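You operate a simulated robot arm through the tools that you are given. There is no shell and no other tool.

The job below is to be done with a simulated robot arm. You get a single attempt, and the scene is never put back.

Task
Open the high cupboard door, take the purple ribbon box on the right half of the wooden table and put it away on the floor of the high cupboard, then shut the door. Take the yellow spool and leave it on the top shelf of the tall rack. Fetch the green spool and set it on the small orange screen. Take the yellow tape roll and put it on the small grey screen. Open the right teal drawer, take the green cloth on the top of the grey bench and put it away in the inside the right teal drawer, then shut the drawer. Put the grey block on the top shelf of the blue rack away on the top of the blue-drawer bench. Put the grey measuring pot in the bottom of the grey sink. Open the top blue drawer, take the yellow pot from the top of the pump bench and leave it inside, then shut the drawer. Take the clear pot on the top of the pump bench and put it away on the right end of the tub bench. The order is free. Set down upright: grey measuring pot, yellow pot, clear pot.
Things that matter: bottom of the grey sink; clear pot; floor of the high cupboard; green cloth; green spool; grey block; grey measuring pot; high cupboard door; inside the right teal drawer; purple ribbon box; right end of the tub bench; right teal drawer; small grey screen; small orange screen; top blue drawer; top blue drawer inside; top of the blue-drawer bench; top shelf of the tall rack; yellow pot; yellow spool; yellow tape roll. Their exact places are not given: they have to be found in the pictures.

Only the result counts: the job must be done as asked and must still hold three seconds after the hand-in. Knocking over, shifting, dropping, spilling or breaking anything else fails it. Flat cloth is picked up by pressing the open fingertips on it (5 to 10 N) and closing them slowly along it; thin cloth reads only 2 to 8 mm in the jaws.

Robot
A 7-joint arm with a two-finger parallel gripper on a trunk, on a base that moves. Base frame: it is fixed to the floor where the robot stands at the start and does not move with it; the origin is under the middle of the robot, x ahead of it, y to its left, z up. Units: m, rad, N and s.
With the tool pointing down near the work surface it reaches from about 0.12 to 0.64 m from the robot's upright axis, wherever it stands. Its first joint turns from -2.496 to 2.496 rad. Places, roughly: bottom of the grey sink [-9.8, 0, 0.7]; clear pot (8x8x8 cm) [-1.3, -4.2, 0.8]; floor of the high cupboard (34x20 cm) [0.94, 0.22, 1.52]; green cloth (11x8x3 cm) [0.4, -2.2, 0.8]; green spool (6x6x5 cm) [-6.2, 2.3, 1.3]; grey block (4x4x3 cm) [-9, 1.2, 0.9]; grey measuring pot [-10, -0.5, 1]; high cupboard door [0.9, 0.1, 1.7]; inside the right teal drawer [-3.2, 2.9, 0.7]; purple ribbon box [-6.5, -2.25, 0.75]; right end of the tub bench [-10.1, -0.4, 0.9]; right teal drawer [-3.3, 2.8, 0.7]; small grey screen [-8.25, 2, 1]; small orange screen [-8.25, 2, 1]; top blue drawer [-1.2, -4.2, 0.5]; top blue drawer inside [-1.1, -4.3, 0.5]; top of the blue-drawer bench [-5.2, 1.6, 0.8]; top shelf of the tall rack [-4.7, 4.2, 1.4]; yellow pot [-1.25, -4.5, 0.75]; yellow spool (6x6x5 cm) [-6.2, 2.3, 1.3]; yellow tape roll (6x6x3 cm) [-6.2, 2.5, 1.3]. Payload 3 kg.
The tool frame sits at the grasp point between the pads (the TCP): z along the fingers, y along the line on which they close. The tips reach 0.03 m beyond it. The gripper opens to 0.094 m. The fingers are 0.028 m wide and 0.01 m thick; the gripper's body (0.05 by 0.096 m) begins 0.055 m behind the TCP.
Orientation is told as [roll, pitch, yaw] about the base's x, y, z axes, in that order, counted from this pose: with the fingers straight down and closing along the base's y, the tool's x points along the base's -x, its y along +y and its z along -z.

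Tools
- The arm moves only by the tool move_arm. Its argument "deltas" is text: rows parted by semicolons, each of 7 numbers parted by spaces: the shift along the tool's x, y, z in m, then the turn, a rotation vector about the tool's x, y, z in rad, then the opening, from 0 (shut) to 1 (fully open). In form: dx dy dz wx wy wz fingers; .... A call has 1 to 20 rows; each row shifts and turns the commanded pose from where the row before left it, along the tool's axes as they then stand. Each row takes 0.2 s and may step no farther than 0.05 m and 0.15 rad from the row before; otherwise, or with a gripper value out of range, the whole call is refused. A pose out of reach is approached as far as the arm can. The call stops where the force on the tool passes 40 N (or 10 N more than at its start, if that is more) or the arm is blocked; 0.2 s more then pass. Each finger travels about 0.045 m/s and halts on what it meets, pressing with about 44 N; the grip force reading is that of the motor and also rises with nothing between the fingers. The clock runs only during rows and for 0.2 s after the last one: add rows that do not move to give the fingers time. It gives the time, the measured TCP pose, the force on the tool (base axes), the opening and the grip force at its end, in the units of the frame above (readings bear some noise), with the torque about the TCP (base axes, N m) and any sound that the robot's microphone picked up.
- Cameras (640 x 400 px; columns grow to the right, rows downward): "scene" is now at [0.0653, 0.1429, 1.9088]; the picture's right is [-0.02, -1.00, 0.00], its down [-0.46, 0.01, -0.89] and it looks along [0.89, -0.02, -0.46] (base axes); focal length 262 px, centre (320, 200). "wrist" rides on the gripper at [0.076, 0.014, -0.103] in the tool frame; the picture's right is [-0.18, 0.98, 0.00], its down [-0.75, -0.14, -0.64] and it looks along [-0.63, -0.12, 0.77] (tool axes); focal length 243 px, centre (320, 200).
- camera(camera): a new picture of that camera. The clock stands still meanwhile.
- raise_lower(by): moves the trunk up (or, below 0, down) by that many m; the arm and the scene camera ride with it, the base frame stays. It gives what a move gives, with no picture.
- base_move(legs): drives the robot by 1 to 6 legs, each [ahead, left, turn to the left] in m, m and rad, along the robot's own axes; the way and the turn of a leg run together, so that a leg with both is an arc; at most 1.5 m and 3.142 rad a leg. The arm and the cameras ride along, it lands a little off, and it stops where it bumps. It gives what a move gives.
- head_to(pan, tilt): turns the head with the scene camera to pan (to the left, within 2.496 rad either way) and tilt (down, from -0.506 to 1.204), counted from straight ahead of the robot. It gives what a move gives.
- measure_at(camera, pixels): for up to 12 pixels [column, row] of the newest picture of that camera ("zoom" is the newest enlarged one), the place [x, y, z] in the base frame of the surface seen there, good to about 0.002 m. The clock stands still meanwhile.
- enlarge(camera, box): a new picture of the part [left, top, right, bottom] of that camera's present view, enlarged. The clock stands still meanwhile.
- hand_in(): hands the job in; it is judged then, once.

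Leave the gripper open and the arm clear of the work at the hand-in unless told otherwise.

The tools are called after "Call:" by a JSON object that holds its "method" and its "body". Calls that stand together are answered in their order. move_arm: Moves the arm, as the interface text tells. Its arguments: {"type":"object","properties":{"deltas":{"type":"string"}},"required":["deltas"]} The other tools are called the same way: raise_lower (by) moves the trunk up or down; base_move (legs) drives the base; head_to (pan, tilt) turns the head that bears the scene camera; camera (camera) takes a picture; measure_at (camera, pixels) gives the place of the surface under pixels of a picture; enlarge (camera, box) takes an enlarged picture of a part of a camera's view; hand_in () hands the job in.

At the start:

```text
clock: 0.0
tool_pos: [0.6002, 0.2127, 0.9973]
tcp_rot: [0.0, 0.0, 0.0]
force: [0.2, -0.7, 0.2]
torque: [0.0, -0.01, 0.0]
opening: 0.0939
grip_force: 0.1
trunk travel left (down, up): [-0.325, 0.065]
robot x, y, heading: [-0.0001, -0.0002, -0.003]
head pan, tilt (commanded): [-0.024, 0.475]
```

scene: 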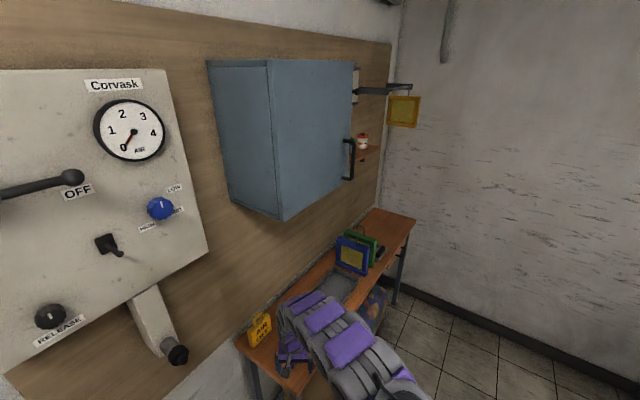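
wrist: 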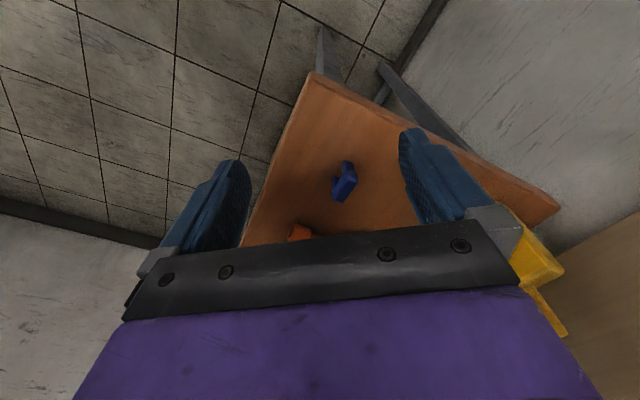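

I see a blue-grey wall cupboard with a black handle at about (348,160). I'll measure points on the cupboard to learn its geometry.

Call:
{"method": "measure_at", "body": {"camera": "scene", "pixels": [[272, 70], [350, 70], [282, 210], [345, 185], [215, 75], [235, 195], [346, 143], [349, 175], [351, 158], [310, 130], [160, 330], [400, 110]]}}

Call:
{"method": "enlarge", "body": {"camera": "scene", "box": [200, 40, 440, 230]}}

```text
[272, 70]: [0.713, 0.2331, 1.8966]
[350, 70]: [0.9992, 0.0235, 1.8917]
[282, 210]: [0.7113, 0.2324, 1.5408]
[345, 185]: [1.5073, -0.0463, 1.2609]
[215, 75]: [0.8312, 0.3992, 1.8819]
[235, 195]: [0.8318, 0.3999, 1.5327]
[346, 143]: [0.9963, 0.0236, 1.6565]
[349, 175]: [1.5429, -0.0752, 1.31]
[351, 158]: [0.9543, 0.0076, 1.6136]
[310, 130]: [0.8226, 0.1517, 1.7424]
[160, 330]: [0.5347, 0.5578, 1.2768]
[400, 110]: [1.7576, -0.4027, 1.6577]
```

```text
2.11 times, centred on (320, 135) of scene
```

zoom: 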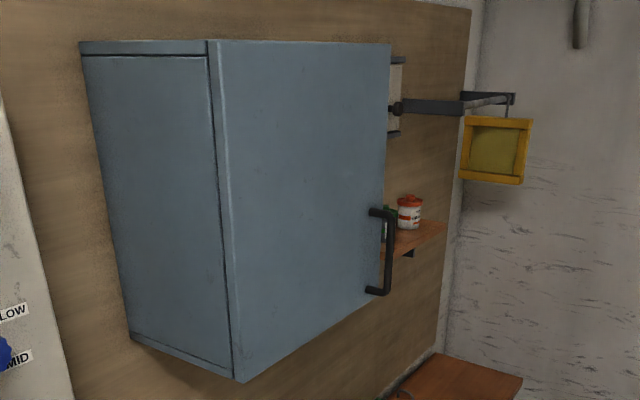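

The cupboard front runs from (0.713,0.233) to about (1.0,0.02), with the hinge on the left and the handle at the right. Next I'll turn the head to map the surroundings.

Call:
{"method": "head_to", "body": {"pan": 1.2, "tilt": 0.35}}

Call:
{"method": "camera", "body": {"camera": "scene"}}

Call:
{"method": "head_to", "body": {"pan": 2.4, "tilt": 0.35}}

Call:
{"method": "camera", "body": {"camera": "scene"}}

Call:
{"method": "head_to", "body": {"pan": -1.2, "tilt": 0.35}}

Call:
{"method": "camera", "body": {"camera": "scene"}}

Call:
{"method": "head_to", "body": {"pan": -2.4, "tilt": 0.35}}

Call:
{"method": "camera", "body": {"camera": "scene"}}

```text
clock: 1.4
tool_pos: [0.5976, 0.2115, 0.9993]
tcp_rot: [-0.001, -0.001, 0.001]
force: [-0.4, -0.7, 0.5]
torque: [0.0, -0.01, -0.03]
opening: 0.0941
grip_force: 0.0
trunk travel left (down, up): [-0.325, 0.065]
robot x, y, heading: [0.0005, -0.0012, 0.004]
head pan, tilt (commanded): [1.201, 0.351]
```

```text
taken
```

scene: 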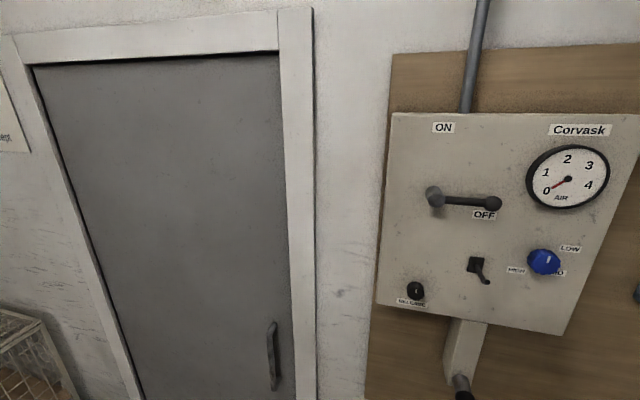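

```text
clock: 2.8
tool_pos: [0.5984, 0.2114, 0.9992]
tcp_rot: [0.0, 0.0, 0.002]
force: [-0.2, 0.0, 0.7]
torque: [0.0, -0.01, -0.02]
opening: 0.094
grip_force: 0.0
trunk travel left (down, up): [-0.325, 0.065]
robot x, y, heading: [-0.0003, -0.0003, 0.002]
head pan, tilt (commanded): [2.4, 0.351]
```

```text
taken
```

scene: 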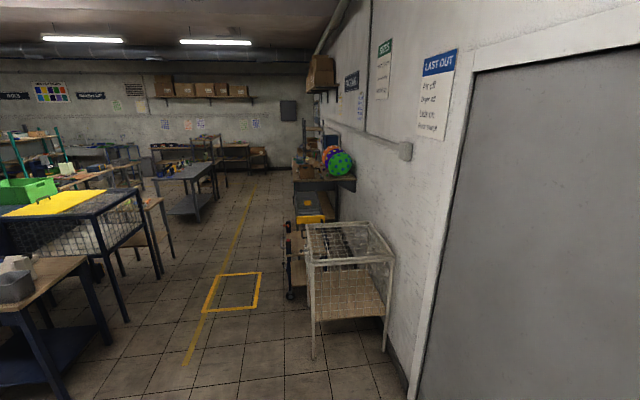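

```text
clock: 5.8
tool_pos: [0.5983, 0.2108, 0.9997]
tcp_rot: [0.0, -0.001, -0.002]
force: [0.2, -1.1, 0.2]
torque: [0.01, 0.02, 0.01]
opening: 0.0941
grip_force: 0.0
trunk travel left (down, up): [-0.325, 0.065]
robot x, y, heading: [0.0015, -0.0002, -0.003]
head pan, tilt (commanded): [-1.201, 0.351]
```

```text
taken
```

scene: 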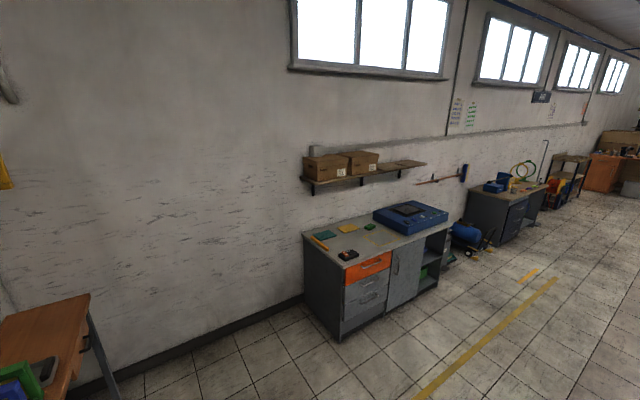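

```text
clock: 7.2
tool_pos: [0.598, 0.2108, 1.0001]
tcp_rot: [0.0, 0.0, -0.001]
force: [0.1, 0.0, -0.2]
torque: [-0.01, 0.0, 0.01]
opening: 0.094
grip_force: 0.0
trunk travel left (down, up): [-0.325, 0.065]
robot x, y, heading: [0.0005, -0.0016, 0.001]
head pan, tilt (commanded): [-2.4, 0.351]
```

```text
taken
```

scene: 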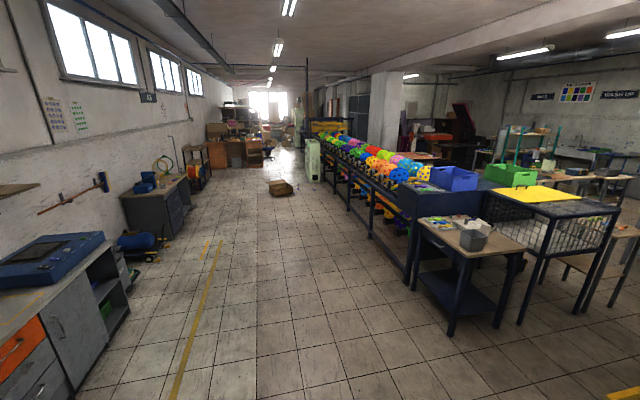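

This is a large workshop. I'll measure landmarks in the current view (pan -2.4) to build a map.

Call:
{"method": "measure_at", "body": {"camera": "scene", "pixels": [[195, 340], [215, 245], [450, 330], [412, 285], [478, 232], [520, 320], [400, 210], [322, 145], [280, 188], [160, 205], [120, 250], [60, 350]]}}

Call:
{"method": "measure_at", "body": {"camera": "scene", "pixels": [[620, 215], [560, 190], [505, 185], [540, 175], [230, 130], [250, 140], [270, 110], [460, 135], [590, 160], [515, 140], [640, 150], [190, 160]]}}

```text
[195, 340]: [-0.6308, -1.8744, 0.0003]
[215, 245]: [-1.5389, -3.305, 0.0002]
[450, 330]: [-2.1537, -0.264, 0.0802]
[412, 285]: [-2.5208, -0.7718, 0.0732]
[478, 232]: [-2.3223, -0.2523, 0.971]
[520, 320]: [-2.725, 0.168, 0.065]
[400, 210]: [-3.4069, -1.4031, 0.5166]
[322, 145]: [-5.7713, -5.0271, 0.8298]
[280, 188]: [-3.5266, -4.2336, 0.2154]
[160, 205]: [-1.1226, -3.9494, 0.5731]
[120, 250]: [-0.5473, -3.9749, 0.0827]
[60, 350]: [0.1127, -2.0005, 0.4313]
```

```text
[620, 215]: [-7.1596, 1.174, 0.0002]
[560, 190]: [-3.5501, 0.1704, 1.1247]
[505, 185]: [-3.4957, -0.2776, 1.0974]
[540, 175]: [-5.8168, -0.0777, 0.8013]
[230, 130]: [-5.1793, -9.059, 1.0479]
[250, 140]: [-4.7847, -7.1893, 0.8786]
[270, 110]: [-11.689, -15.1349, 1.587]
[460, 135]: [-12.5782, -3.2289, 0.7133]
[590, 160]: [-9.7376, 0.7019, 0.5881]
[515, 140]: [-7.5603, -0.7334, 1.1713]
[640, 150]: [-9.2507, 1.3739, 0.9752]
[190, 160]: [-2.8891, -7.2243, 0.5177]
```

The room is rotated relative to the base frame. I'll look back at pan 2.4 and measure the corridor toward the far side.

Call:
{"method": "head_to", "body": {"pan": 2.45, "tilt": 0.3}}

Call:
{"method": "camera", "body": {"camera": "scene"}}

Call:
{"method": "measure_at", "body": {"camera": "scene", "pixels": [[345, 370], [325, 270], [310, 240], [215, 300], [270, 265], [250, 190], [200, 220], [170, 255], [150, 310], [85, 360], [130, 215], [220, 195]]}}

Call:
{"method": "enlarge", "body": {"camera": "scene", "box": [0, 40, 400, 290]}}

```text
clock: 11.1
tool_pos: [0.5981, 0.2111, 0.9999]
tcp_rot: [0.001, -0.001, 0.0]
force: [0.0, 0.1, 0.7]
torque: [0.02, 0.03, 0.02]
opening: 0.0941
grip_force: 0.0
trunk travel left (down, up): [-0.325, 0.065]
robot x, y, heading: [-0.0008, 0.0, 0.0]
head pan, tilt (commanded): [2.45, 0.3]
```

```text
taken
```

scene: 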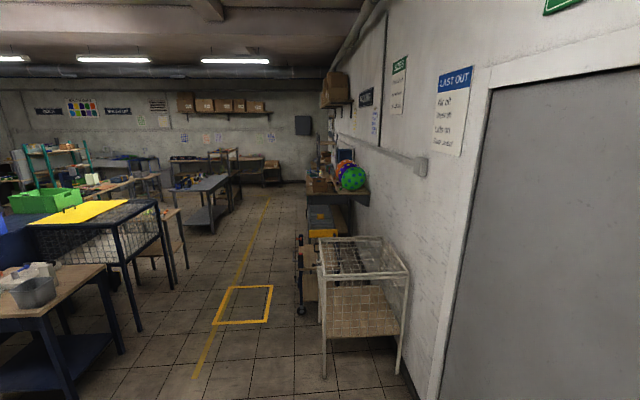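

```text
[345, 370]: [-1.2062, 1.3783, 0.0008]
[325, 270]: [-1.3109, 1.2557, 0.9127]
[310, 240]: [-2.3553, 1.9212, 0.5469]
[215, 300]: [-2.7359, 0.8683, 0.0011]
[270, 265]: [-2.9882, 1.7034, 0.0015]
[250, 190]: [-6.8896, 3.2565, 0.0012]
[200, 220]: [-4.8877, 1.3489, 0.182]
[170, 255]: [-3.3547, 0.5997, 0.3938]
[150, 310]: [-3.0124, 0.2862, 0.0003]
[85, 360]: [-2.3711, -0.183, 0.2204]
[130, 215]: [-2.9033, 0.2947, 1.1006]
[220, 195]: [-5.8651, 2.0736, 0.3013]
```

```text
1.60 times, centred on (200, 165) of scene
```

zoom: 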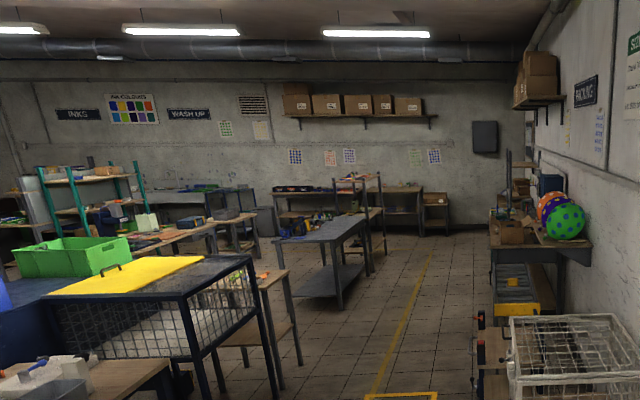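

The corridor along the yellow line is roughly 1.7 m wide. Now back to the cupboard side: I'll look at the table beneath it and the floor around.

Call:
{"method": "head_to", "body": {"pan": 0.0, "tilt": 0.75}}

Call:
{"method": "camera", "body": {"camera": "scene"}}

Call:
{"method": "head_to", "body": {"pan": 0.5, "tilt": 0.3}}

Call:
{"method": "camera", "body": {"camera": "scene"}}

```text
clock: 13.3
tool_pos: [0.5986, 0.212, 0.9992]
tcp_rot: [-0.001, 0.0, -0.001]
force: [1.0, 0.0, -1.0]
torque: [-0.03, 0.0, 0.02]
opening: 0.094
grip_force: 0.0
trunk travel left (down, up): [-0.325, 0.065]
robot x, y, heading: [0.0027, 0.0023, 0.001]
head pan, tilt (commanded): [0.0, 0.75]
```

```text
taken
```

scene: 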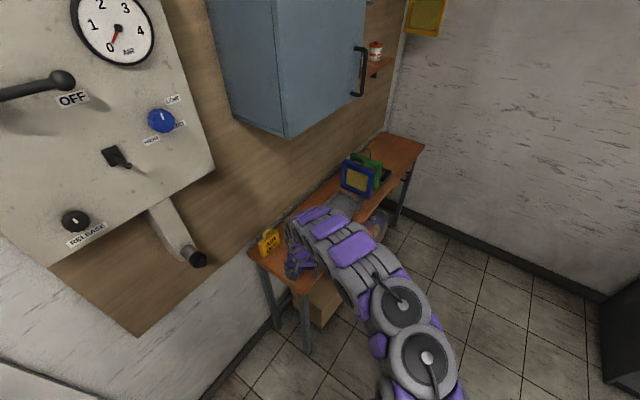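

```text
clock: 14.2
tool_pos: [0.5991, 0.2128, 0.999]
tcp_rot: [0.0, 0.0, -0.001]
force: [0.8, -0.7, 0.2]
torque: [0.02, -0.02, 0.01]
opening: 0.094
grip_force: 0.1
trunk travel left (down, up): [-0.325, 0.065]
robot x, y, heading: [0.0023, -0.0017, 0.002]
head pan, tilt (commanded): [0.499, 0.3]
```

```text
taken
```

scene: 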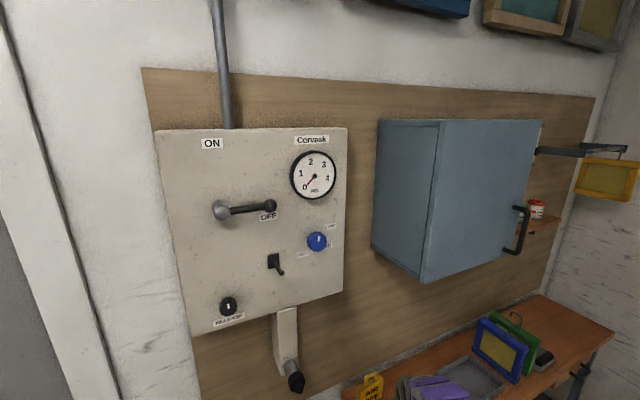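

I'll measure the handle ends, the table's edges and the panel parts in this view.

Call:
{"method": "enlarge", "body": {"camera": "scene", "box": [480, 180, 580, 280]}}

Call:
{"method": "measure_at", "body": {"camera": "scene", "pixels": [[517, 208], [525, 228], [519, 248], [509, 252], [435, 130], [424, 278], [540, 125], [378, 125], [613, 333], [590, 345], [540, 297], [370, 385]]}}

```text
4.00 times, centred on (530, 230) of scene
```

zoom: 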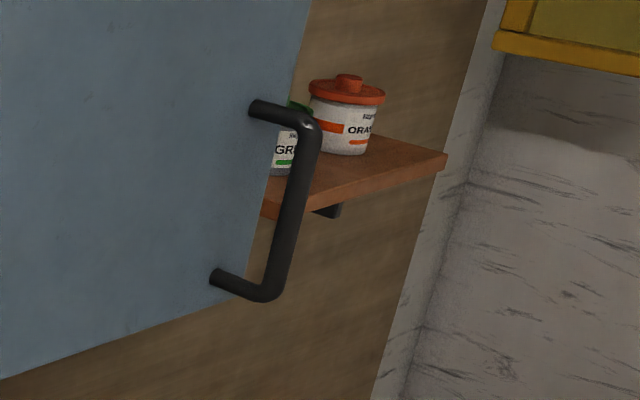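

```text
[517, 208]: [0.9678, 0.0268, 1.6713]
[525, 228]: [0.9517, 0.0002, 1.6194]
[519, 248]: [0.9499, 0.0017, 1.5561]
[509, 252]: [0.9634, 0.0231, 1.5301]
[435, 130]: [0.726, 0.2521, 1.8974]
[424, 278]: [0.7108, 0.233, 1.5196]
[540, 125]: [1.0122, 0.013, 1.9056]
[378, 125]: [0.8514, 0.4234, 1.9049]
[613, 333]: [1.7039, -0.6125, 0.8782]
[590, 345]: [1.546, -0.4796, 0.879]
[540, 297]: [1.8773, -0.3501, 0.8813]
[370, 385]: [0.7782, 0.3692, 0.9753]
```

Handle bar is at about (0.953,0.004), z 1.53–1.67; the table's front edge is at z 0.88. Before driving I'll draw the arm in toward the body.

Call:
{"method": "move_arm", "body": {"deltas": "0.03 -0.025 -0.02 0 0 0 1;0.03 -0.025 -0.02 0 0 0 1;0.03 -0.025 -0.02 0 0 0 1;0.03 -0.025 -0.02 0 0 0 1;0.03 -0.025 -0.02 0 0 0 1;0.03 -0.025 -0.02 0 0 0 1;0.03 -0.025 -0.02 0 0 0 1;0.03 -0.025 -0.02 0 0 0 1"}}

Call:
{"method": "head_to", "body": {"pan": 0.0, "tilt": 1.0}}

Call:
{"method": "camera", "body": {"camera": "scene"}}

```text
clock: 16.0
tool_pos: [0.3567, 0.0096, 1.1602]
tcp_rot: [0.001, -0.004, 0.0]
force: [-0.4, -0.5, 0.2]
torque: [-0.01, 0.0, 0.01]
opening: 0.0939
grip_force: 0.0
trunk travel left (down, up): [-0.325, 0.065]
robot x, y, heading: [-0.0011, 0.0026, -0.002]
head pan, tilt (commanded): [0.499, 0.3]
```

```text
clock: 17.1
tool_pos: [0.3594, 0.0113, 1.1587]
tcp_rot: [0.0, 0.001, -0.001]
force: [-0.5, 0.3, -0.4]
torque: [-0.04, 0.03, -0.01]
opening: 0.094
grip_force: 0.1
trunk travel left (down, up): [-0.325, 0.065]
robot x, y, heading: [-0.0014, 0.0009, -0.001]
head pan, tilt (commanded): [0.0, 1.0]
```

```text
taken
```

scene: 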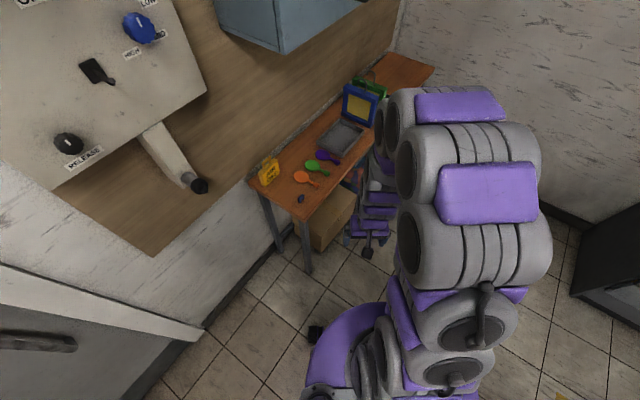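

The arm is folded in. I'll drive to about (0.54,-0.70) and turn to face the cupboard (heading ≈0.94).

Call:
{"method": "base_move", "body": {"legs": [[0.538, -0.703, 0], [0, 0, 0.94]]}}

Call:
{"method": "head_to", "body": {"pan": 0.0, "tilt": 0.45}}

Call:
{"method": "camera", "body": {"camera": "scene"}}

```text
clock: 24.2
tool_pos: [0.744, -0.4176, 1.1585]
tcp_rot: [0.001, -0.002, 0.932]
force: [0.1, 0.6, -0.2]
torque: [0.02, 0.03, 0.01]
opening: 0.0941
grip_force: 0.0
trunk travel left (down, up): [-0.325, 0.065]
robot x, y, heading: [0.5373, -0.712, 0.936]
head pan, tilt (commanded): [0.0, 1.0]
```

```text
clock: 25.2
tool_pos: [0.7426, -0.4175, 1.1588]
tcp_rot: [0.0, 0.0, 0.934]
force: [0.2, 0.1, 0.2]
torque: [-0.03, 0.0, 0.0]
opening: 0.0941
grip_force: 0.1
trunk travel left (down, up): [-0.325, 0.065]
robot x, y, heading: [0.5384, -0.7129, 0.935]
head pan, tilt (commanded): [0.0, 0.45]
```

```text
taken
```

scene: 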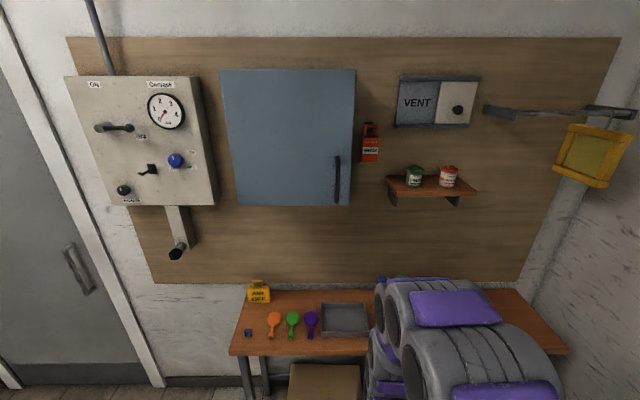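

The robot now faces the cupboard squarely; the handle is at (337,178). I'll raise the arm while tipping the tool forward to horizontal.

Call:
{"method": "move_arm", "body": {"deltas": "-0.02 0 -0.035 0 -0.15 0 1;-0.025 0 -0.0316 0 -0.15 0 1;-0.0294 0 -0.0275 0 -0.15 0 1;-0.0332 0 -0.0228 0 -0.15 0 1;-0.0363 0 -0.0176 0 -0.15 0 1;-0.0385 0 -0.012 0 -0.15 0 1;-0.0398 0 -0.0061 0 -0.15 0 1;-0.0404 0 0 0 -0.15 0 1;-0.0398 0 0.0059 0 -0.15 0 1;-0.0385 0 0.0118 0 -0.15 0 1;-0.0363 0 0.0175 0 -0.0708 0 1"}}

Call:
{"method": "camera", "body": {"camera": "scene"}}

Call:
{"method": "camera", "body": {"camera": "wrist"}}

```text
clock: 27.6
tool_pos: [0.8927, -0.2119, 1.5606]
tcp_rot: [3.123, -1.567, -2.189]
force: [0.4, 1.1, -0.6]
torque: [0.0, -0.02, 0.0]
opening: 0.0941
grip_force: 0.2
out of reach, approached as far as the arm can: row 1, 2, 3, 4, 5, 6
trunk travel left (down, up): [-0.325, 0.065]
robot x, y, heading: [0.538, -0.7125, 0.93]
head pan, tilt (commanded): [0.0, 0.45]
```

```text
taken
```

scene: 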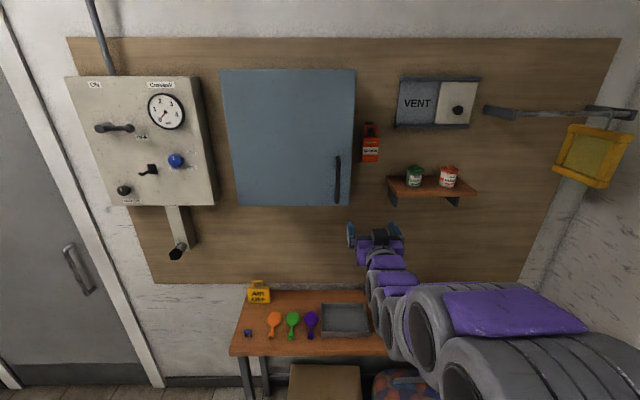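

```text
taken
```

wrist: 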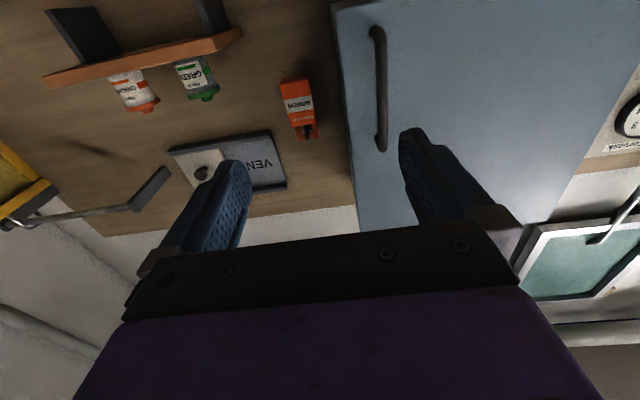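

The arm reached the horizontal pose. I'll measure the handle again from this view, around (337,157)–(337,203).

Call:
{"method": "enlarge", "body": {"camera": "scene", "box": [290, 130, 390, 270]}}

Call:
{"method": "measure_at", "body": {"camera": "scene", "pixels": [[337, 165], [337, 178], [337, 190], [325, 180], [350, 180], [353, 230], [400, 232], [378, 236]]}}

```text
2.86 times, centred on (340, 200) of scene
```

zoom: 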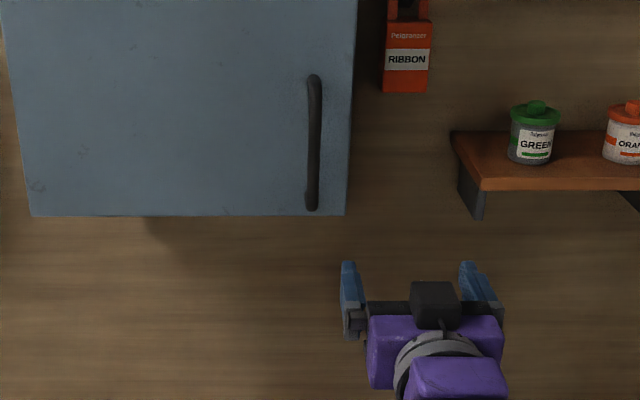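

```text
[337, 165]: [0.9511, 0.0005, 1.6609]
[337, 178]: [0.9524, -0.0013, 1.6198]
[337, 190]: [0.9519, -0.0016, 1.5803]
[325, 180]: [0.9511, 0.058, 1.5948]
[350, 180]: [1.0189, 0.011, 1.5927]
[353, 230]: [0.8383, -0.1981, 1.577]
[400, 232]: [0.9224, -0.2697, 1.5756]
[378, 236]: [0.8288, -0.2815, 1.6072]
```

The bar's front surface is at (0.952,-0.001). I'll shift left/up, then go forward with open fingers around the bar.

Call:
{"method": "move_arm", "body": {"deltas": "-0.02 0.039 0 0 0 0 1;-0.02 0.039 0 0 0 0 1;0 0 0.04 0 0 0 1;0 0 0.04 0 0 0 1;0 0 0.04 0 0 0 1;0 0 0.03 0 0 0 1"}}

Call:
{"method": "camera", "body": {"camera": "scene"}}

Call:
{"method": "camera", "body": {"camera": "wrist"}}

```text
clock: 29.0
tool_pos: [0.9186, -0.0434, 1.6]
tcp_rot: [-2.598, -1.57, -2.747]
force: [0.1, -0.6, -0.6]
torque: [0.0, -0.02, 0.01]
opening: 0.094
grip_force: 0.0
trunk travel left (down, up): [-0.325, 0.065]
robot x, y, heading: [0.5396, -0.7168, 0.935]
head pan, tilt (commanded): [0.0, 0.45]
```

```text
taken
```

scene: 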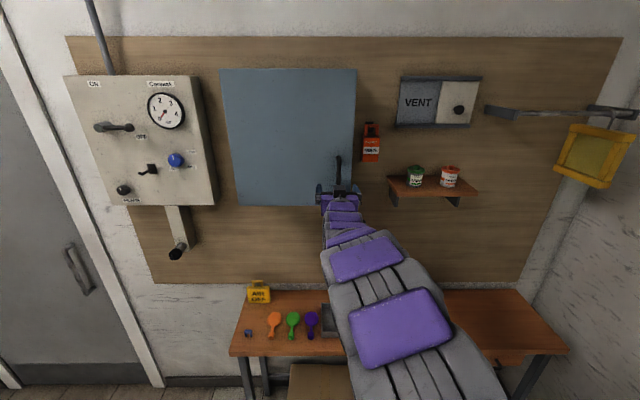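

```text
taken
```

wrist: 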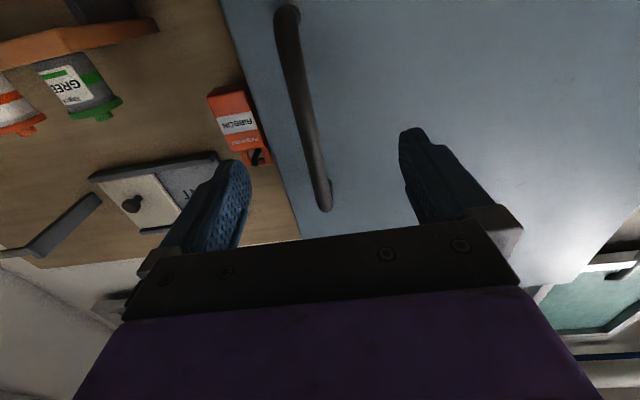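

The bar lies between the fingers. I'll go forward another 0.05 m and close on it.

Call:
{"method": "move_arm", "body": {"deltas": "0 0 0.025 0 0 0 1;0 0 0.025 0 0 0 1;0 0 0 0 0 0 0.1;0 0 0 0 0 0 0.05;0 0 0 0 0 0 0.05;0 0 0 0 0 0 0.05;0 0 0 0 0 0 0.05"}}

Call:
{"method": "camera", "body": {"camera": "wrist"}}

```text
clock: 30.6
tool_pos: [0.9546, -0.0076, 1.599]
tcp_rot: [1.778, -1.569, -0.843]
force: [4.0, -4.9, -0.8]
torque: [-0.26, -0.27, 0.01]
opening: 0.014
grip_force: 23.1
trunk travel left (down, up): [-0.325, 0.065]
robot x, y, heading: [0.5403, -0.7129, 0.936]
head pan, tilt (commanded): [0.0, 0.45]
```

```text
taken
```

wrist: 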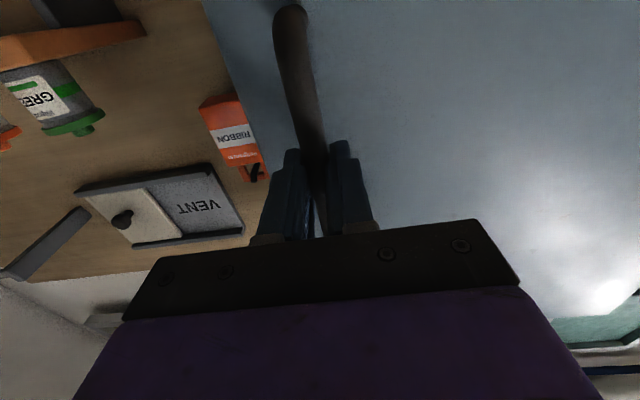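

Gripped the handle (opening 0.014). I'll pull it along the arc about the hinge, turning the tool with the door.

Call:
{"method": "move_arm", "body": {"deltas": "0 0.005 -0.0269 0.08 0 0 0.05;0 0.005 -0.0269 0.08 0 0 0.05;0 0.005 -0.0269 0.08 0 0 0.05;0 0.005 -0.0269 0.08 0 0 0.05"}}

Call:
{"method": "camera", "body": {"camera": "scene"}}

```text
clock: 31.6
tool_pos: [0.8625, -0.0706, 1.5975]
tcp_rot: [1.191, -1.566, -0.58]
force: [7.3, -15.8, -16.1]
torque: [-0.6, 0.58, 0.01]
opening: 0.0137
grip_force: 45.9
trunk travel left (down, up): [-0.325, 0.065]
robot x, y, heading: [0.5414, -0.7091, 0.938]
head pan, tilt (commanded): [0.0, 0.45]
```

```text
taken
```

scene: 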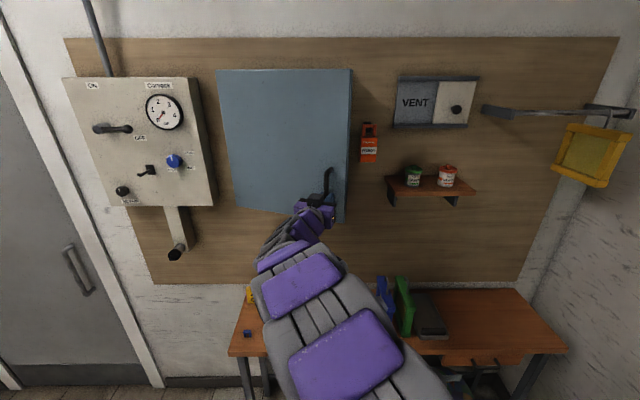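

The door is swinging open. I'll continue the arc.

Call:
{"method": "move_arm", "body": {"deltas": "0 0.005 -0.0269 0.08 0 0 0.05;0 0.005 -0.0269 0.08 0 0 0.05;0 0.005 -0.0269 0.08 0 0 0.05;0 0.005 -0.0269 0.08 0 0 0.05"}}

Call:
{"method": "camera", "body": {"camera": "scene"}}

```text
clock: 32.6
tool_pos: [0.7557, -0.0985, 1.5987]
tcp_rot: [2.111, -1.57, -1.819]
force: [1.1, -12.6, -19.0]
torque: [-0.27, 0.89, 0.01]
opening: 0.0135
grip_force: 44.7
trunk travel left (down, up): [-0.325, 0.065]
robot x, y, heading: [0.5377, -0.7125, 0.942]
head pan, tilt (commanded): [0.0, 0.45]
```

```text
taken
```

scene: 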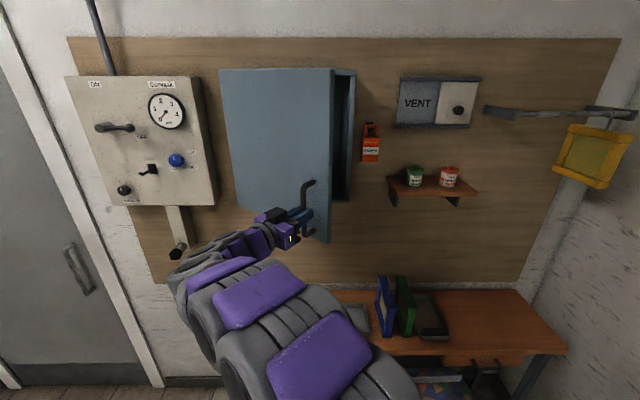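

The cupboard interior starts to show at (345,140). Four more arc rows.

Call:
{"method": "move_arm", "body": {"deltas": "0 0.005 -0.0269 0.08 0 0 0.05;0 0.005 -0.0269 0.08 0 0 0.05;0 0.005 -0.0269 0.08 0 0 0.05;0 0.005 -0.0269 0.08 0 0 0.05"}}

Call:
{"method": "camera", "body": {"camera": "scene"}}

```text
clock: 33.6
tool_pos: [0.6448, -0.0932, 1.5986]
tcp_rot: [-2.856, -1.565, 2.832]
force: [3.4, 18.7, 0.5]
torque: [0.23, -1.04, 0.45]
opening: 0.014
grip_force: 44.9
trunk travel left (down, up): [-0.325, 0.065]
robot x, y, heading: [0.5392, -0.714, 0.934]
head pan, tilt (commanded): [0.0, 0.45]
```

```text
taken
```

scene: 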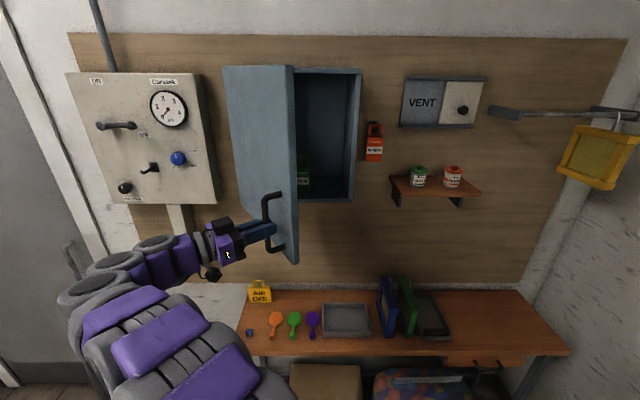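

Door is about 55° open; something green-labelled stands inside at (303,180). I'll pull four rows more.

Call:
{"method": "move_arm", "body": {"deltas": "0 0.005 -0.0269 0.08 0 0 0.05;0 0.005 -0.0269 0.08 0 0 0.05;0 0.005 -0.0269 0.08 0 0 0.05;0 0.005 -0.0269 0.08 0 0 0.05"}}

Call:
{"method": "camera", "body": {"camera": "scene"}}

```text
clock: 34.1
tool_pos: [0.6164, -0.0845, 1.5964]
tcp_rot: [-2.208, -1.535, 2.095]
force: [10.7, 29.6, -4.6]
torque: [1.27, 0.13, 0.15]
opening: 0.0145
grip_force: 45.2
trunk travel left (down, up): [-0.325, 0.065]
robot x, y, heading: [0.5408, -0.7095, 0.929]
head pan, tilt (commanded): [0.0, 0.45]
stopped in row 2: the force on the tool passed its limit at 83 N (the readings are from after the stop); the commanded pose is now the measured one
```

```text
taken
```

scene: 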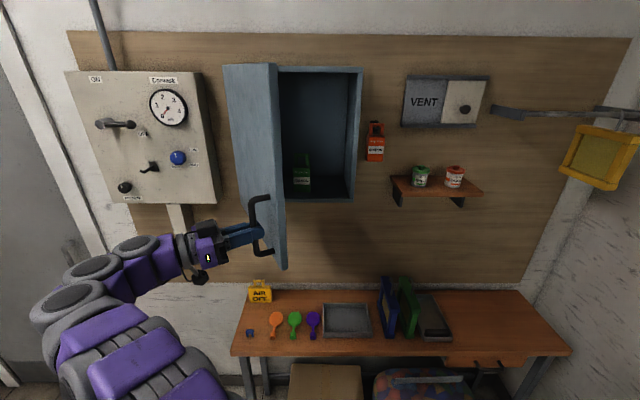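

The force limit stopped it at about 60°+. I'll release the handle and back straight off.

Call:
{"method": "move_arm", "body": {"deltas": "0 0 0 0 0 0 1;0 0 0 0 0 0 1;0 0 0 0 0 0 1;0 0 0 0 0 0 1;0 0 0 0 0 0 1;0 0 -0.03 0 0 0 1;0 0 -0.04 0 0 0 1"}}

Call:
{"method": "camera", "body": {"camera": "scene"}}

Call:
{"method": "camera", "body": {"camera": "wrist"}}

```text
clock: 35.7
tool_pos: [0.5394, -0.078, 1.5957]
tcp_rot: [-2.335, -1.528, 2.216]
force: [0.2, 0.2, -0.7]
torque: [0.0, -0.02, -0.03]
opening: 0.0941
grip_force: 0.2
trunk travel left (down, up): [-0.325, 0.065]
robot x, y, heading: [0.5356, -0.7111, 0.935]
head pan, tilt (commanded): [0.0, 0.45]
```

```text
taken
```

scene: 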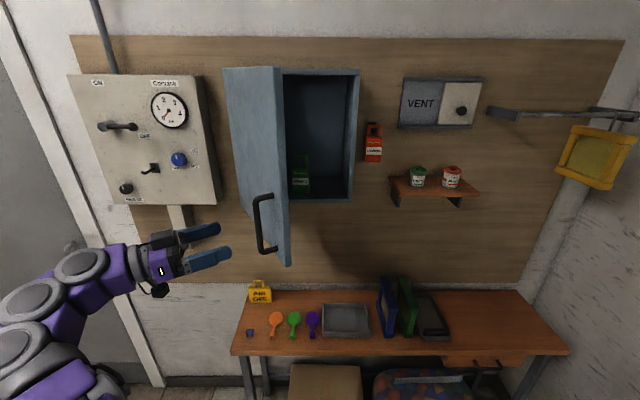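

```text
taken
```

wrist: 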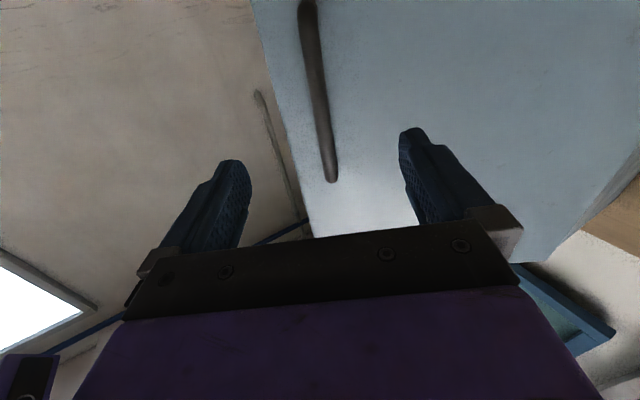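

I'm clear of the handle. Next: lower the tool below the door's bottom edge (z 1.52), turn it to face forward, and pass underneath to the right of the door.

Call:
{"method": "move_arm", "body": {"deltas": "0.05 0 0 0 0 0 0.3;0.05 0 0 0 0 0 0.2;0.05 0 0 0 0 0 0.2;0.05 0 0 0 0 0 0.2;0 0 0 -0.15 0 0 0.2;0 0 0 -0.15 0 0 0.2;0 0 0 -0.15 0 0 0.2;0 0 0 -0.15 0 0 0.2;0 0 0 -0.15 0 0 0.2;0 0 0 -0.15 0 0 0.2;0 0 0 -0.15 0 0 0.2"}}

Call:
{"method": "camera", "body": {"camera": "scene"}}

```text
clock: 38.1
tool_pos: [0.5654, -0.102, 1.4017]
tcp_rot: [-1.061, -1.544, 1.995]
force: [0.2, -0.2, 0.2]
torque: [0.0, -0.01, 0.0]
opening: 0.0192
grip_force: 0.1
trunk travel left (down, up): [-0.325, 0.065]
robot x, y, heading: [0.5433, -0.7147, 0.931]
head pan, tilt (commanded): [0.0, 0.45]
```

```text
taken
```

scene: 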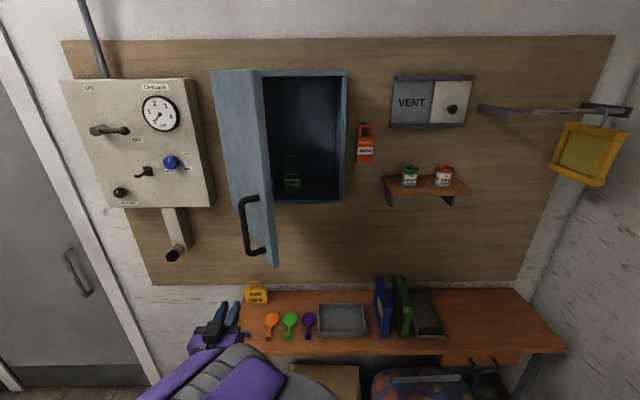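

Tool faces forward below the door. Now I'll slide right ~0.30 m, go forward 0.10 m and rise to door height.

Call:
{"method": "move_arm", "body": {"deltas": "0 -0.05 0 0 0 0 0.1;0 -0.05 0 0 0 0 0.1;0 -0.05 0 0 0 0 0.1;0 -0.05 0 0 0 0 0.1;0 -0.05 0 0 0 0 0.1;0 -0.05 0 0 0 0 0.1;0 0 0.05 0 0 0 0.1;0 0 0.05 0 0 0 0.1;-0.05 0 0 0 0 0 0.1;-0.05 0 0 0 0 0 0.1;-0.05 0 0 0 0 0 0.1;-0.05 0 0 0 0 0 0.1;-0.03 0 0 0 0 0 0.1"}}

Call:
{"method": "camera", "body": {"camera": "scene"}}

```text
clock: 40.1
tool_pos: [0.7011, -0.0711, 1.451]
tcp_rot: [-0.932, -1.51, 1.863]
force: [-2.3, -11.5, -18.5]
torque: [1.75, -0.67, 0.18]
opening: 0.0092
grip_force: 0.0
out of reach, approached as far as the arm can: row 3, 4, 5, 6
trunk travel left (down, up): [-0.325, 0.065]
robot x, y, heading: [0.5368, -0.7109, 0.938]
head pan, tilt (commanded): [0.0, 0.45]
stopped in row 10: the force on the tool passed its limit at 103 N (the readings are from after the stop); the commanded pose is now the measured one
```

```text
taken
```

scene: 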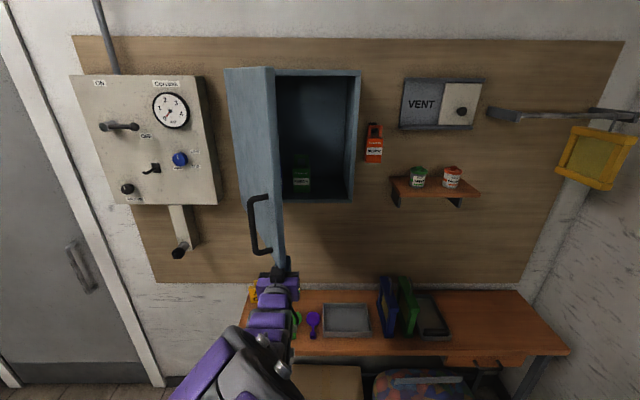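

The lateral slide fell short, and the tool met the door's bottom from below. I'll lower again and move right in smaller batches.

Call:
{"method": "move_arm", "body": {"deltas": "0.04 0 0 0 0 0 0.1;0.04 0 0 0 0 0 0.1;0 -0.05 0 0 0 0 0.1;0 -0.05 0 0 0 0 0.1;0 -0.05 0 0 0 0 0.1"}}

Call:
{"method": "camera", "body": {"camera": "scene"}}

```text
clock: 41.3
tool_pos: [0.8159, -0.1539, 1.3811]
tcp_rot: [-0.836, -1.523, 1.767]
force: [0.0, 0.4, 0.4]
torque: [0.03, 0.01, -0.01]
opening: 0.0093
grip_force: 0.1
out of reach, approached as far as the arm can: row 5
trunk travel left (down, up): [-0.325, 0.065]
robot x, y, heading: [0.5416, -0.7098, 0.933]
head pan, tilt (commanded): [0.0, 0.45]
```

```text
taken
```

scene: 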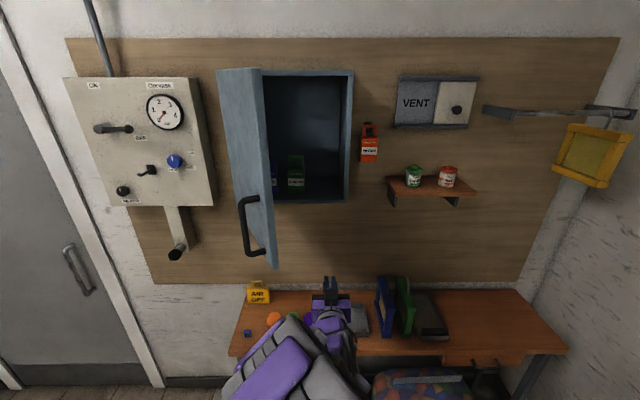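

TCP is now right of the door edge (l≈0.11 vs door edge ≈0.27). I'll rise to z≈1.58.

Call:
{"method": "move_arm", "body": {"deltas": "-0.04 0 0.01 0 0 0 0.1;-0.04 0 0.01 0 0 0 0.1;-0.04 0 0.01 0 0 0 0.1;-0.04 0 0.01 0 0 0 0.1;-0.04 0 0 0 0 0 0.1"}}

Call:
{"method": "camera", "body": {"camera": "scene"}}

```text
clock: 42.5
tool_pos: [0.8295, -0.1071, 1.5792]
tcp_rot: [-0.898, -1.518, 1.83]
force: [0.4, -0.3, 0.8]
torque: [0.0, 0.01, -0.01]
opening: 0.0094
grip_force: 0.1
trunk travel left (down, up): [-0.325, 0.065]
robot x, y, heading: [0.5413, -0.7051, 0.939]
head pan, tilt (commanded): [0.0, 0.45]
```

```text
taken
```

scene: 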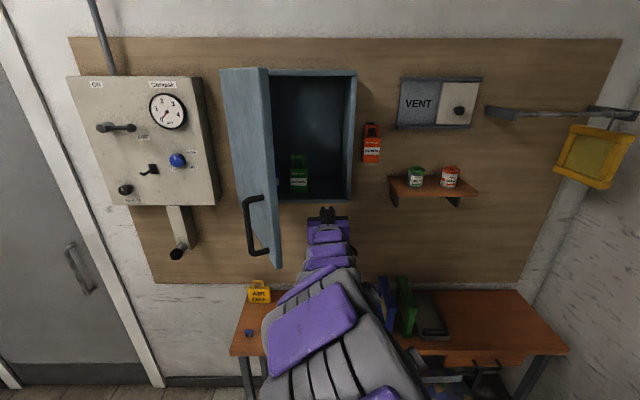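

Now push the door's inner face to the left with the closed fingers.

Call:
{"method": "move_arm", "body": {"deltas": "0 0.045 0 0 0 0 0.1;0 0.045 0 0 0 0 0.1;0 0.045 0 0 0 0 0.1;0 0.045 0 0 0 0 0.1;0 0.04 0 0 0 0 0.1;0 0.04 0 0 0 0 0.1;0 0.04 0 0 0 0 0.1;0 0.04 0 0 0 0 0.1"}}

Call:
{"method": "camera", "body": {"camera": "scene"}}

```text
clock: 44.3
tool_pos: [0.5703, 0.0885, 1.5686]
tcp_rot: [-0.825, -1.523, 1.758]
force: [0.6, 0.2, 1.4]
torque: [-0.07, 0.04, 0.05]
opening: 0.0095
grip_force: 0.0
trunk travel left (down, up): [-0.325, 0.065]
robot x, y, heading: [0.5395, -0.7128, 0.939]
head pan, tilt (commanded): [0.0, 0.45]
```

```text
taken
```

scene: 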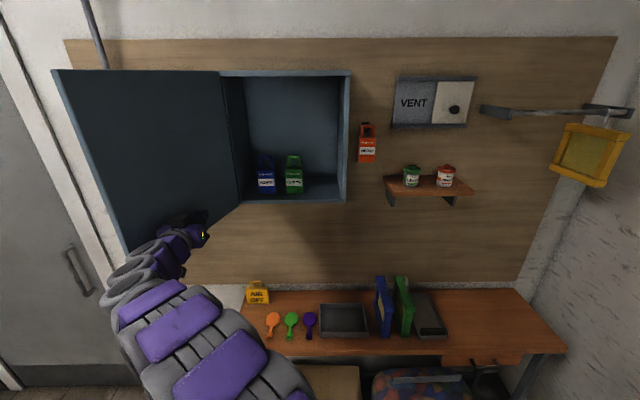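

The door is wide open; inside are a blue and a green ribbon box at (266,175) and (293,175), with free floor to their right. I'll measure the interior.

Call:
{"method": "enlarge", "body": {"camera": "scene", "box": [210, 60, 370, 220]}}

Call:
{"method": "measure_at", "body": {"camera": "scene", "pixels": [[318, 188], [318, 196], [315, 180], [338, 196], [330, 185], [294, 158], [293, 190], [266, 190], [303, 185], [345, 80], [300, 120], [249, 200]]}}

```text
2.50 times, centred on (290, 140) of scene
```

zoom: 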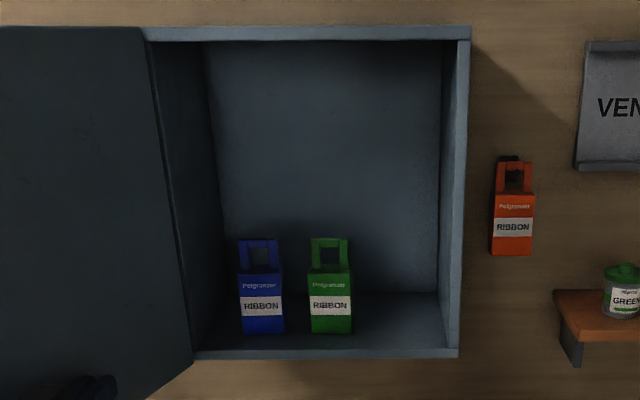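

```text
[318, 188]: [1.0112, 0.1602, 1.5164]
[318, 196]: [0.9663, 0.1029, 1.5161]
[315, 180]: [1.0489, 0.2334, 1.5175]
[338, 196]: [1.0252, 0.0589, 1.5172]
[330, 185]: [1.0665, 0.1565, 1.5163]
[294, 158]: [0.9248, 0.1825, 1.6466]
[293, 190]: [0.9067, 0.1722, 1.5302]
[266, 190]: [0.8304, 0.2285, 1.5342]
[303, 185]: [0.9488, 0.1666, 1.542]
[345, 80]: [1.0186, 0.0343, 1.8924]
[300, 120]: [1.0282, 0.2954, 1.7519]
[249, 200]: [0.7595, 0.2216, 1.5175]
```

The cupboard floor is at z 1.517, with a free strip between the green box (right side ≈(0.949,0.167)) and the right wall. I'll withdraw the arm to the right and lower it, checking for reach warnings.

Call:
{"method": "move_arm", "body": {"deltas": "0 -0.045 0 0 0 0 0.5;0 -0.045 0 0 0 0 1;0 -0.045 0 0 0 0 1;0 -0.045 0 0 0 0 1;0 -0.045 0 0 0 0 1;0 -0.045 0 0 0 0 1;0.05 0 0 0 0 0 1;0.05 0 0 0 0 0 1;0.05 0 0 0 0 0 1;0.05 0 0 0 0 0 1;0.05 0 0 0 0 0 1;0.05 0 0 0 0 0 1;0.05 0 0 0 0 0 1"}}

Call:
{"method": "camera", "body": {"camera": "scene"}}

```text
clock: 47.1
tool_pos: [0.7829, -0.0797, 1.2241]
tcp_rot: [-0.862, -1.519, 1.794]
force: [-0.1, -0.9, -0.2]
torque: [0.0, 0.03, -0.02]
opening: 0.0941
grip_force: 0.1
trunk travel left (down, up): [-0.325, 0.065]
robot x, y, heading: [0.5424, -0.7102, 0.938]
head pan, tilt (commanded): [0.0, 0.45]
```

```text
taken
```

scene: 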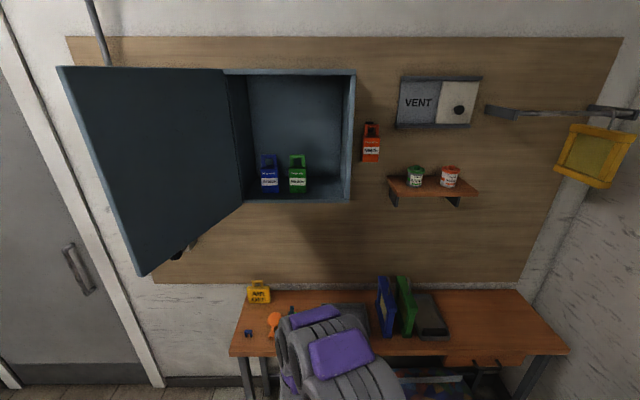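

The door stands open at about 120°. Now turn the tool down and draw the arm in for driving.

Call:
{"method": "move_arm", "body": {"deltas": "0 0 0 0 0.15 0 1;0 0 0 0 0.15 0 1;0 0 0 0 0.15 0 1;0 0 0 0 0.15 0 1;0 0 0 0 0.15 0 1;0 0 0 0 0.15 0 1;0 0 0 0 0.15 0 1;0 0 0 0 0.15 0 1;0 0 0 0 0.15 0 1;0 0 0 0 0.15 0 1;0 0 0 0 0.03 0 1;0.045 -0.02 0 0 0 0 1;0.045 -0.02 0 0 0 0 1;0.045 -0.02 0 0 0 0 1;0.045 -0.02 0 0 0 0 1;0.045 -0.02 0 0 0 0 1;0.045 -0.02 0 0 0 0 1"}}

```text
clock: 50.7
tool_pos: [0.7188, -0.3722, 1.2297]
tcp_rot: [-0.039, -0.006, 0.932]
force: [-0.3, 0.4, 0.0]
torque: [0.01, -0.01, 0.0]
opening: 0.0942
grip_force: 0.0
trunk travel left (down, up): [-0.325, 0.065]
robot x, y, heading: [0.5417, -0.7099, 0.936]
head pan, tilt (commanded): [0.0, 0.45]
```

The arm is folded. I'll drive out into the aisle, turn to face the window wall (heading ≈ -0.63) and travel sideways to the pump bench.

Call:
{"method": "base_move", "body": {"legs": [[0, 0.35, 0], [0, 0, -1.567], [0, -1.35, 0], [0, -1.35, 0], [0, -1.2, 0]]}}

Call:
{"method": "camera", "body": {"camera": "scene"}}

```text
clock: 75.6
tool_pos: [-1.7864, -3.8531, 1.2295]
tcp_rot: [-0.039, -0.009, -0.644]
force: [0.2, -0.7, -0.4]
torque: [-0.03, -0.02, -0.02]
opening: 0.0941
grip_force: 0.1
trunk travel left (down, up): [-0.325, 0.065]
robot x, y, heading: [-2.1265, -3.6709, -0.643]
head pan, tilt (commanded): [0.0, 0.45]
```

```text
taken
```

scene: 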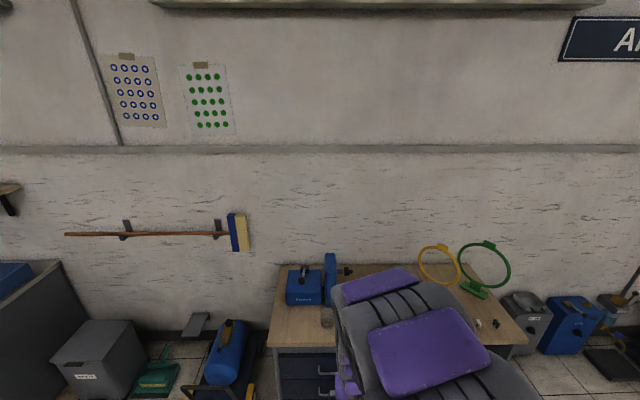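

The pump bench is ahead, partly hidden by the arm. I'll tilt the head and measure its corners.

Call:
{"method": "head_to", "body": {"pan": 0.0, "tilt": 0.75}}

Call:
{"method": "camera", "body": {"camera": "scene"}}

Call:
{"method": "measure_at", "body": {"camera": "scene", "pixels": [[280, 135], [270, 220], [330, 195], [300, 165], [330, 160], [480, 165], [330, 230], [320, 250], [310, 300], [520, 210], [440, 130], [490, 200]]}}

```text
clock: 76.4
tool_pos: [-1.7872, -3.8523, 1.2308]
tcp_rot: [-0.041, -0.006, -0.645]
force: [-0.3, -0.4, -0.2]
torque: [0.0, -0.01, 0.0]
opening: 0.0942
grip_force: 0.0
trunk travel left (down, up): [-0.325, 0.065]
robot x, y, heading: [-2.1297, -3.6734, -0.636]
head pan, tilt (commanded): [0.0, 0.75]
```

```text
taken
```

scene: 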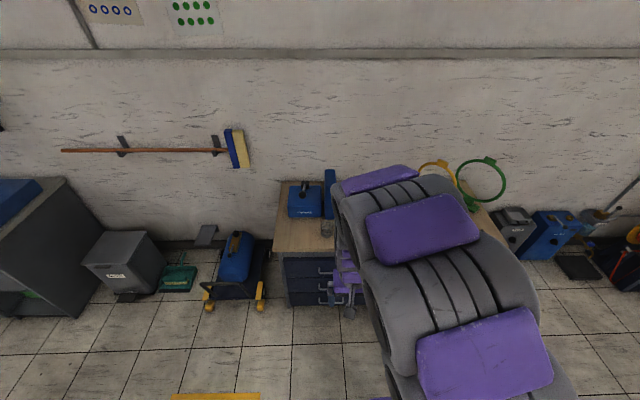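

```text
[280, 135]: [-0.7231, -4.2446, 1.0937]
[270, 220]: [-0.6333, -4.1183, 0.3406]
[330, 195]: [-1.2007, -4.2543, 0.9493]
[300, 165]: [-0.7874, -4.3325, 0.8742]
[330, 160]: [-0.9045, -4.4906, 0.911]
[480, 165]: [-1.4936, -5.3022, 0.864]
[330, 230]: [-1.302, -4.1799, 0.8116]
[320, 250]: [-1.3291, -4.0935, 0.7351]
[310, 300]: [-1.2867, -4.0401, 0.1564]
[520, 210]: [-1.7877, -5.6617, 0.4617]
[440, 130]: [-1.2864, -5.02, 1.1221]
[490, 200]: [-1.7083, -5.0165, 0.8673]
```

The arm hides the bench middle. I'll shift the base right ~0.6 m to see the left part of the bench beside the arm.

Call:
{"method": "base_move", "body": {"legs": [[0, -0.55, 0]]}}

Call:
{"method": "head_to", "body": {"pan": 0.35, "tilt": 0.75}}

Call:
{"method": "camera", "body": {"camera": "scene"}}

Call:
{"method": "enlarge", "body": {"camera": "scene", "box": [140, 100, 400, 320]}}

```text
clock: 79.5
tool_pos: [-2.1057, -4.2835, 1.2291]
tcp_rot: [-0.048, -0.009, -0.634]
force: [-0.1, -0.3, 0.7]
torque: [-0.04, 0.0, -0.03]
opening: 0.094
grip_force: 0.1
trunk travel left (down, up): [-0.325, 0.065]
robot x, y, heading: [-2.4508, -4.1095, -0.632]
head pan, tilt (commanded): [0.0, 0.75]
```

```text
clock: 80.4
tool_pos: [-2.1076, -4.2849, 1.2291]
tcp_rot: [-0.044, -0.009, -0.631]
force: [0.9, 0.0, -0.6]
torque: [0.01, 0.01, -0.01]
opening: 0.0938
grip_force: 0.2
trunk travel left (down, up): [-0.325, 0.065]
robot x, y, heading: [-2.4533, -4.1117, -0.633]
head pan, tilt (commanded): [0.351, 0.75]
```

```text
taken
```

scene: 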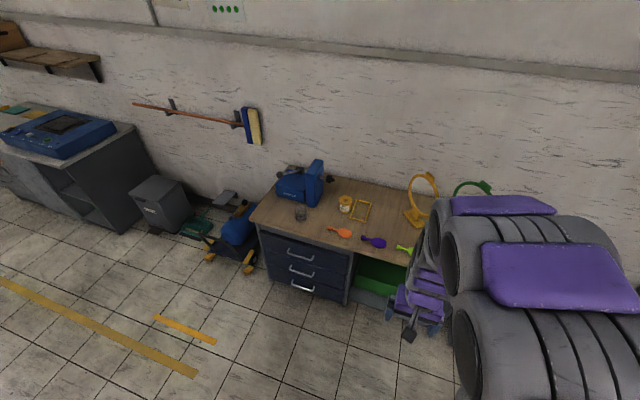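

```text
1.82 times, centred on (270, 210) of scene
```

zoom: 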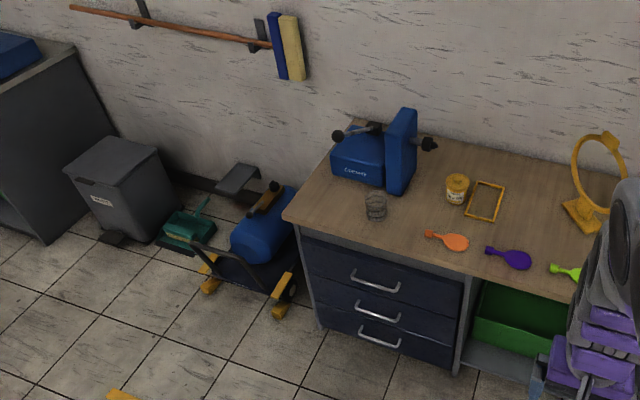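

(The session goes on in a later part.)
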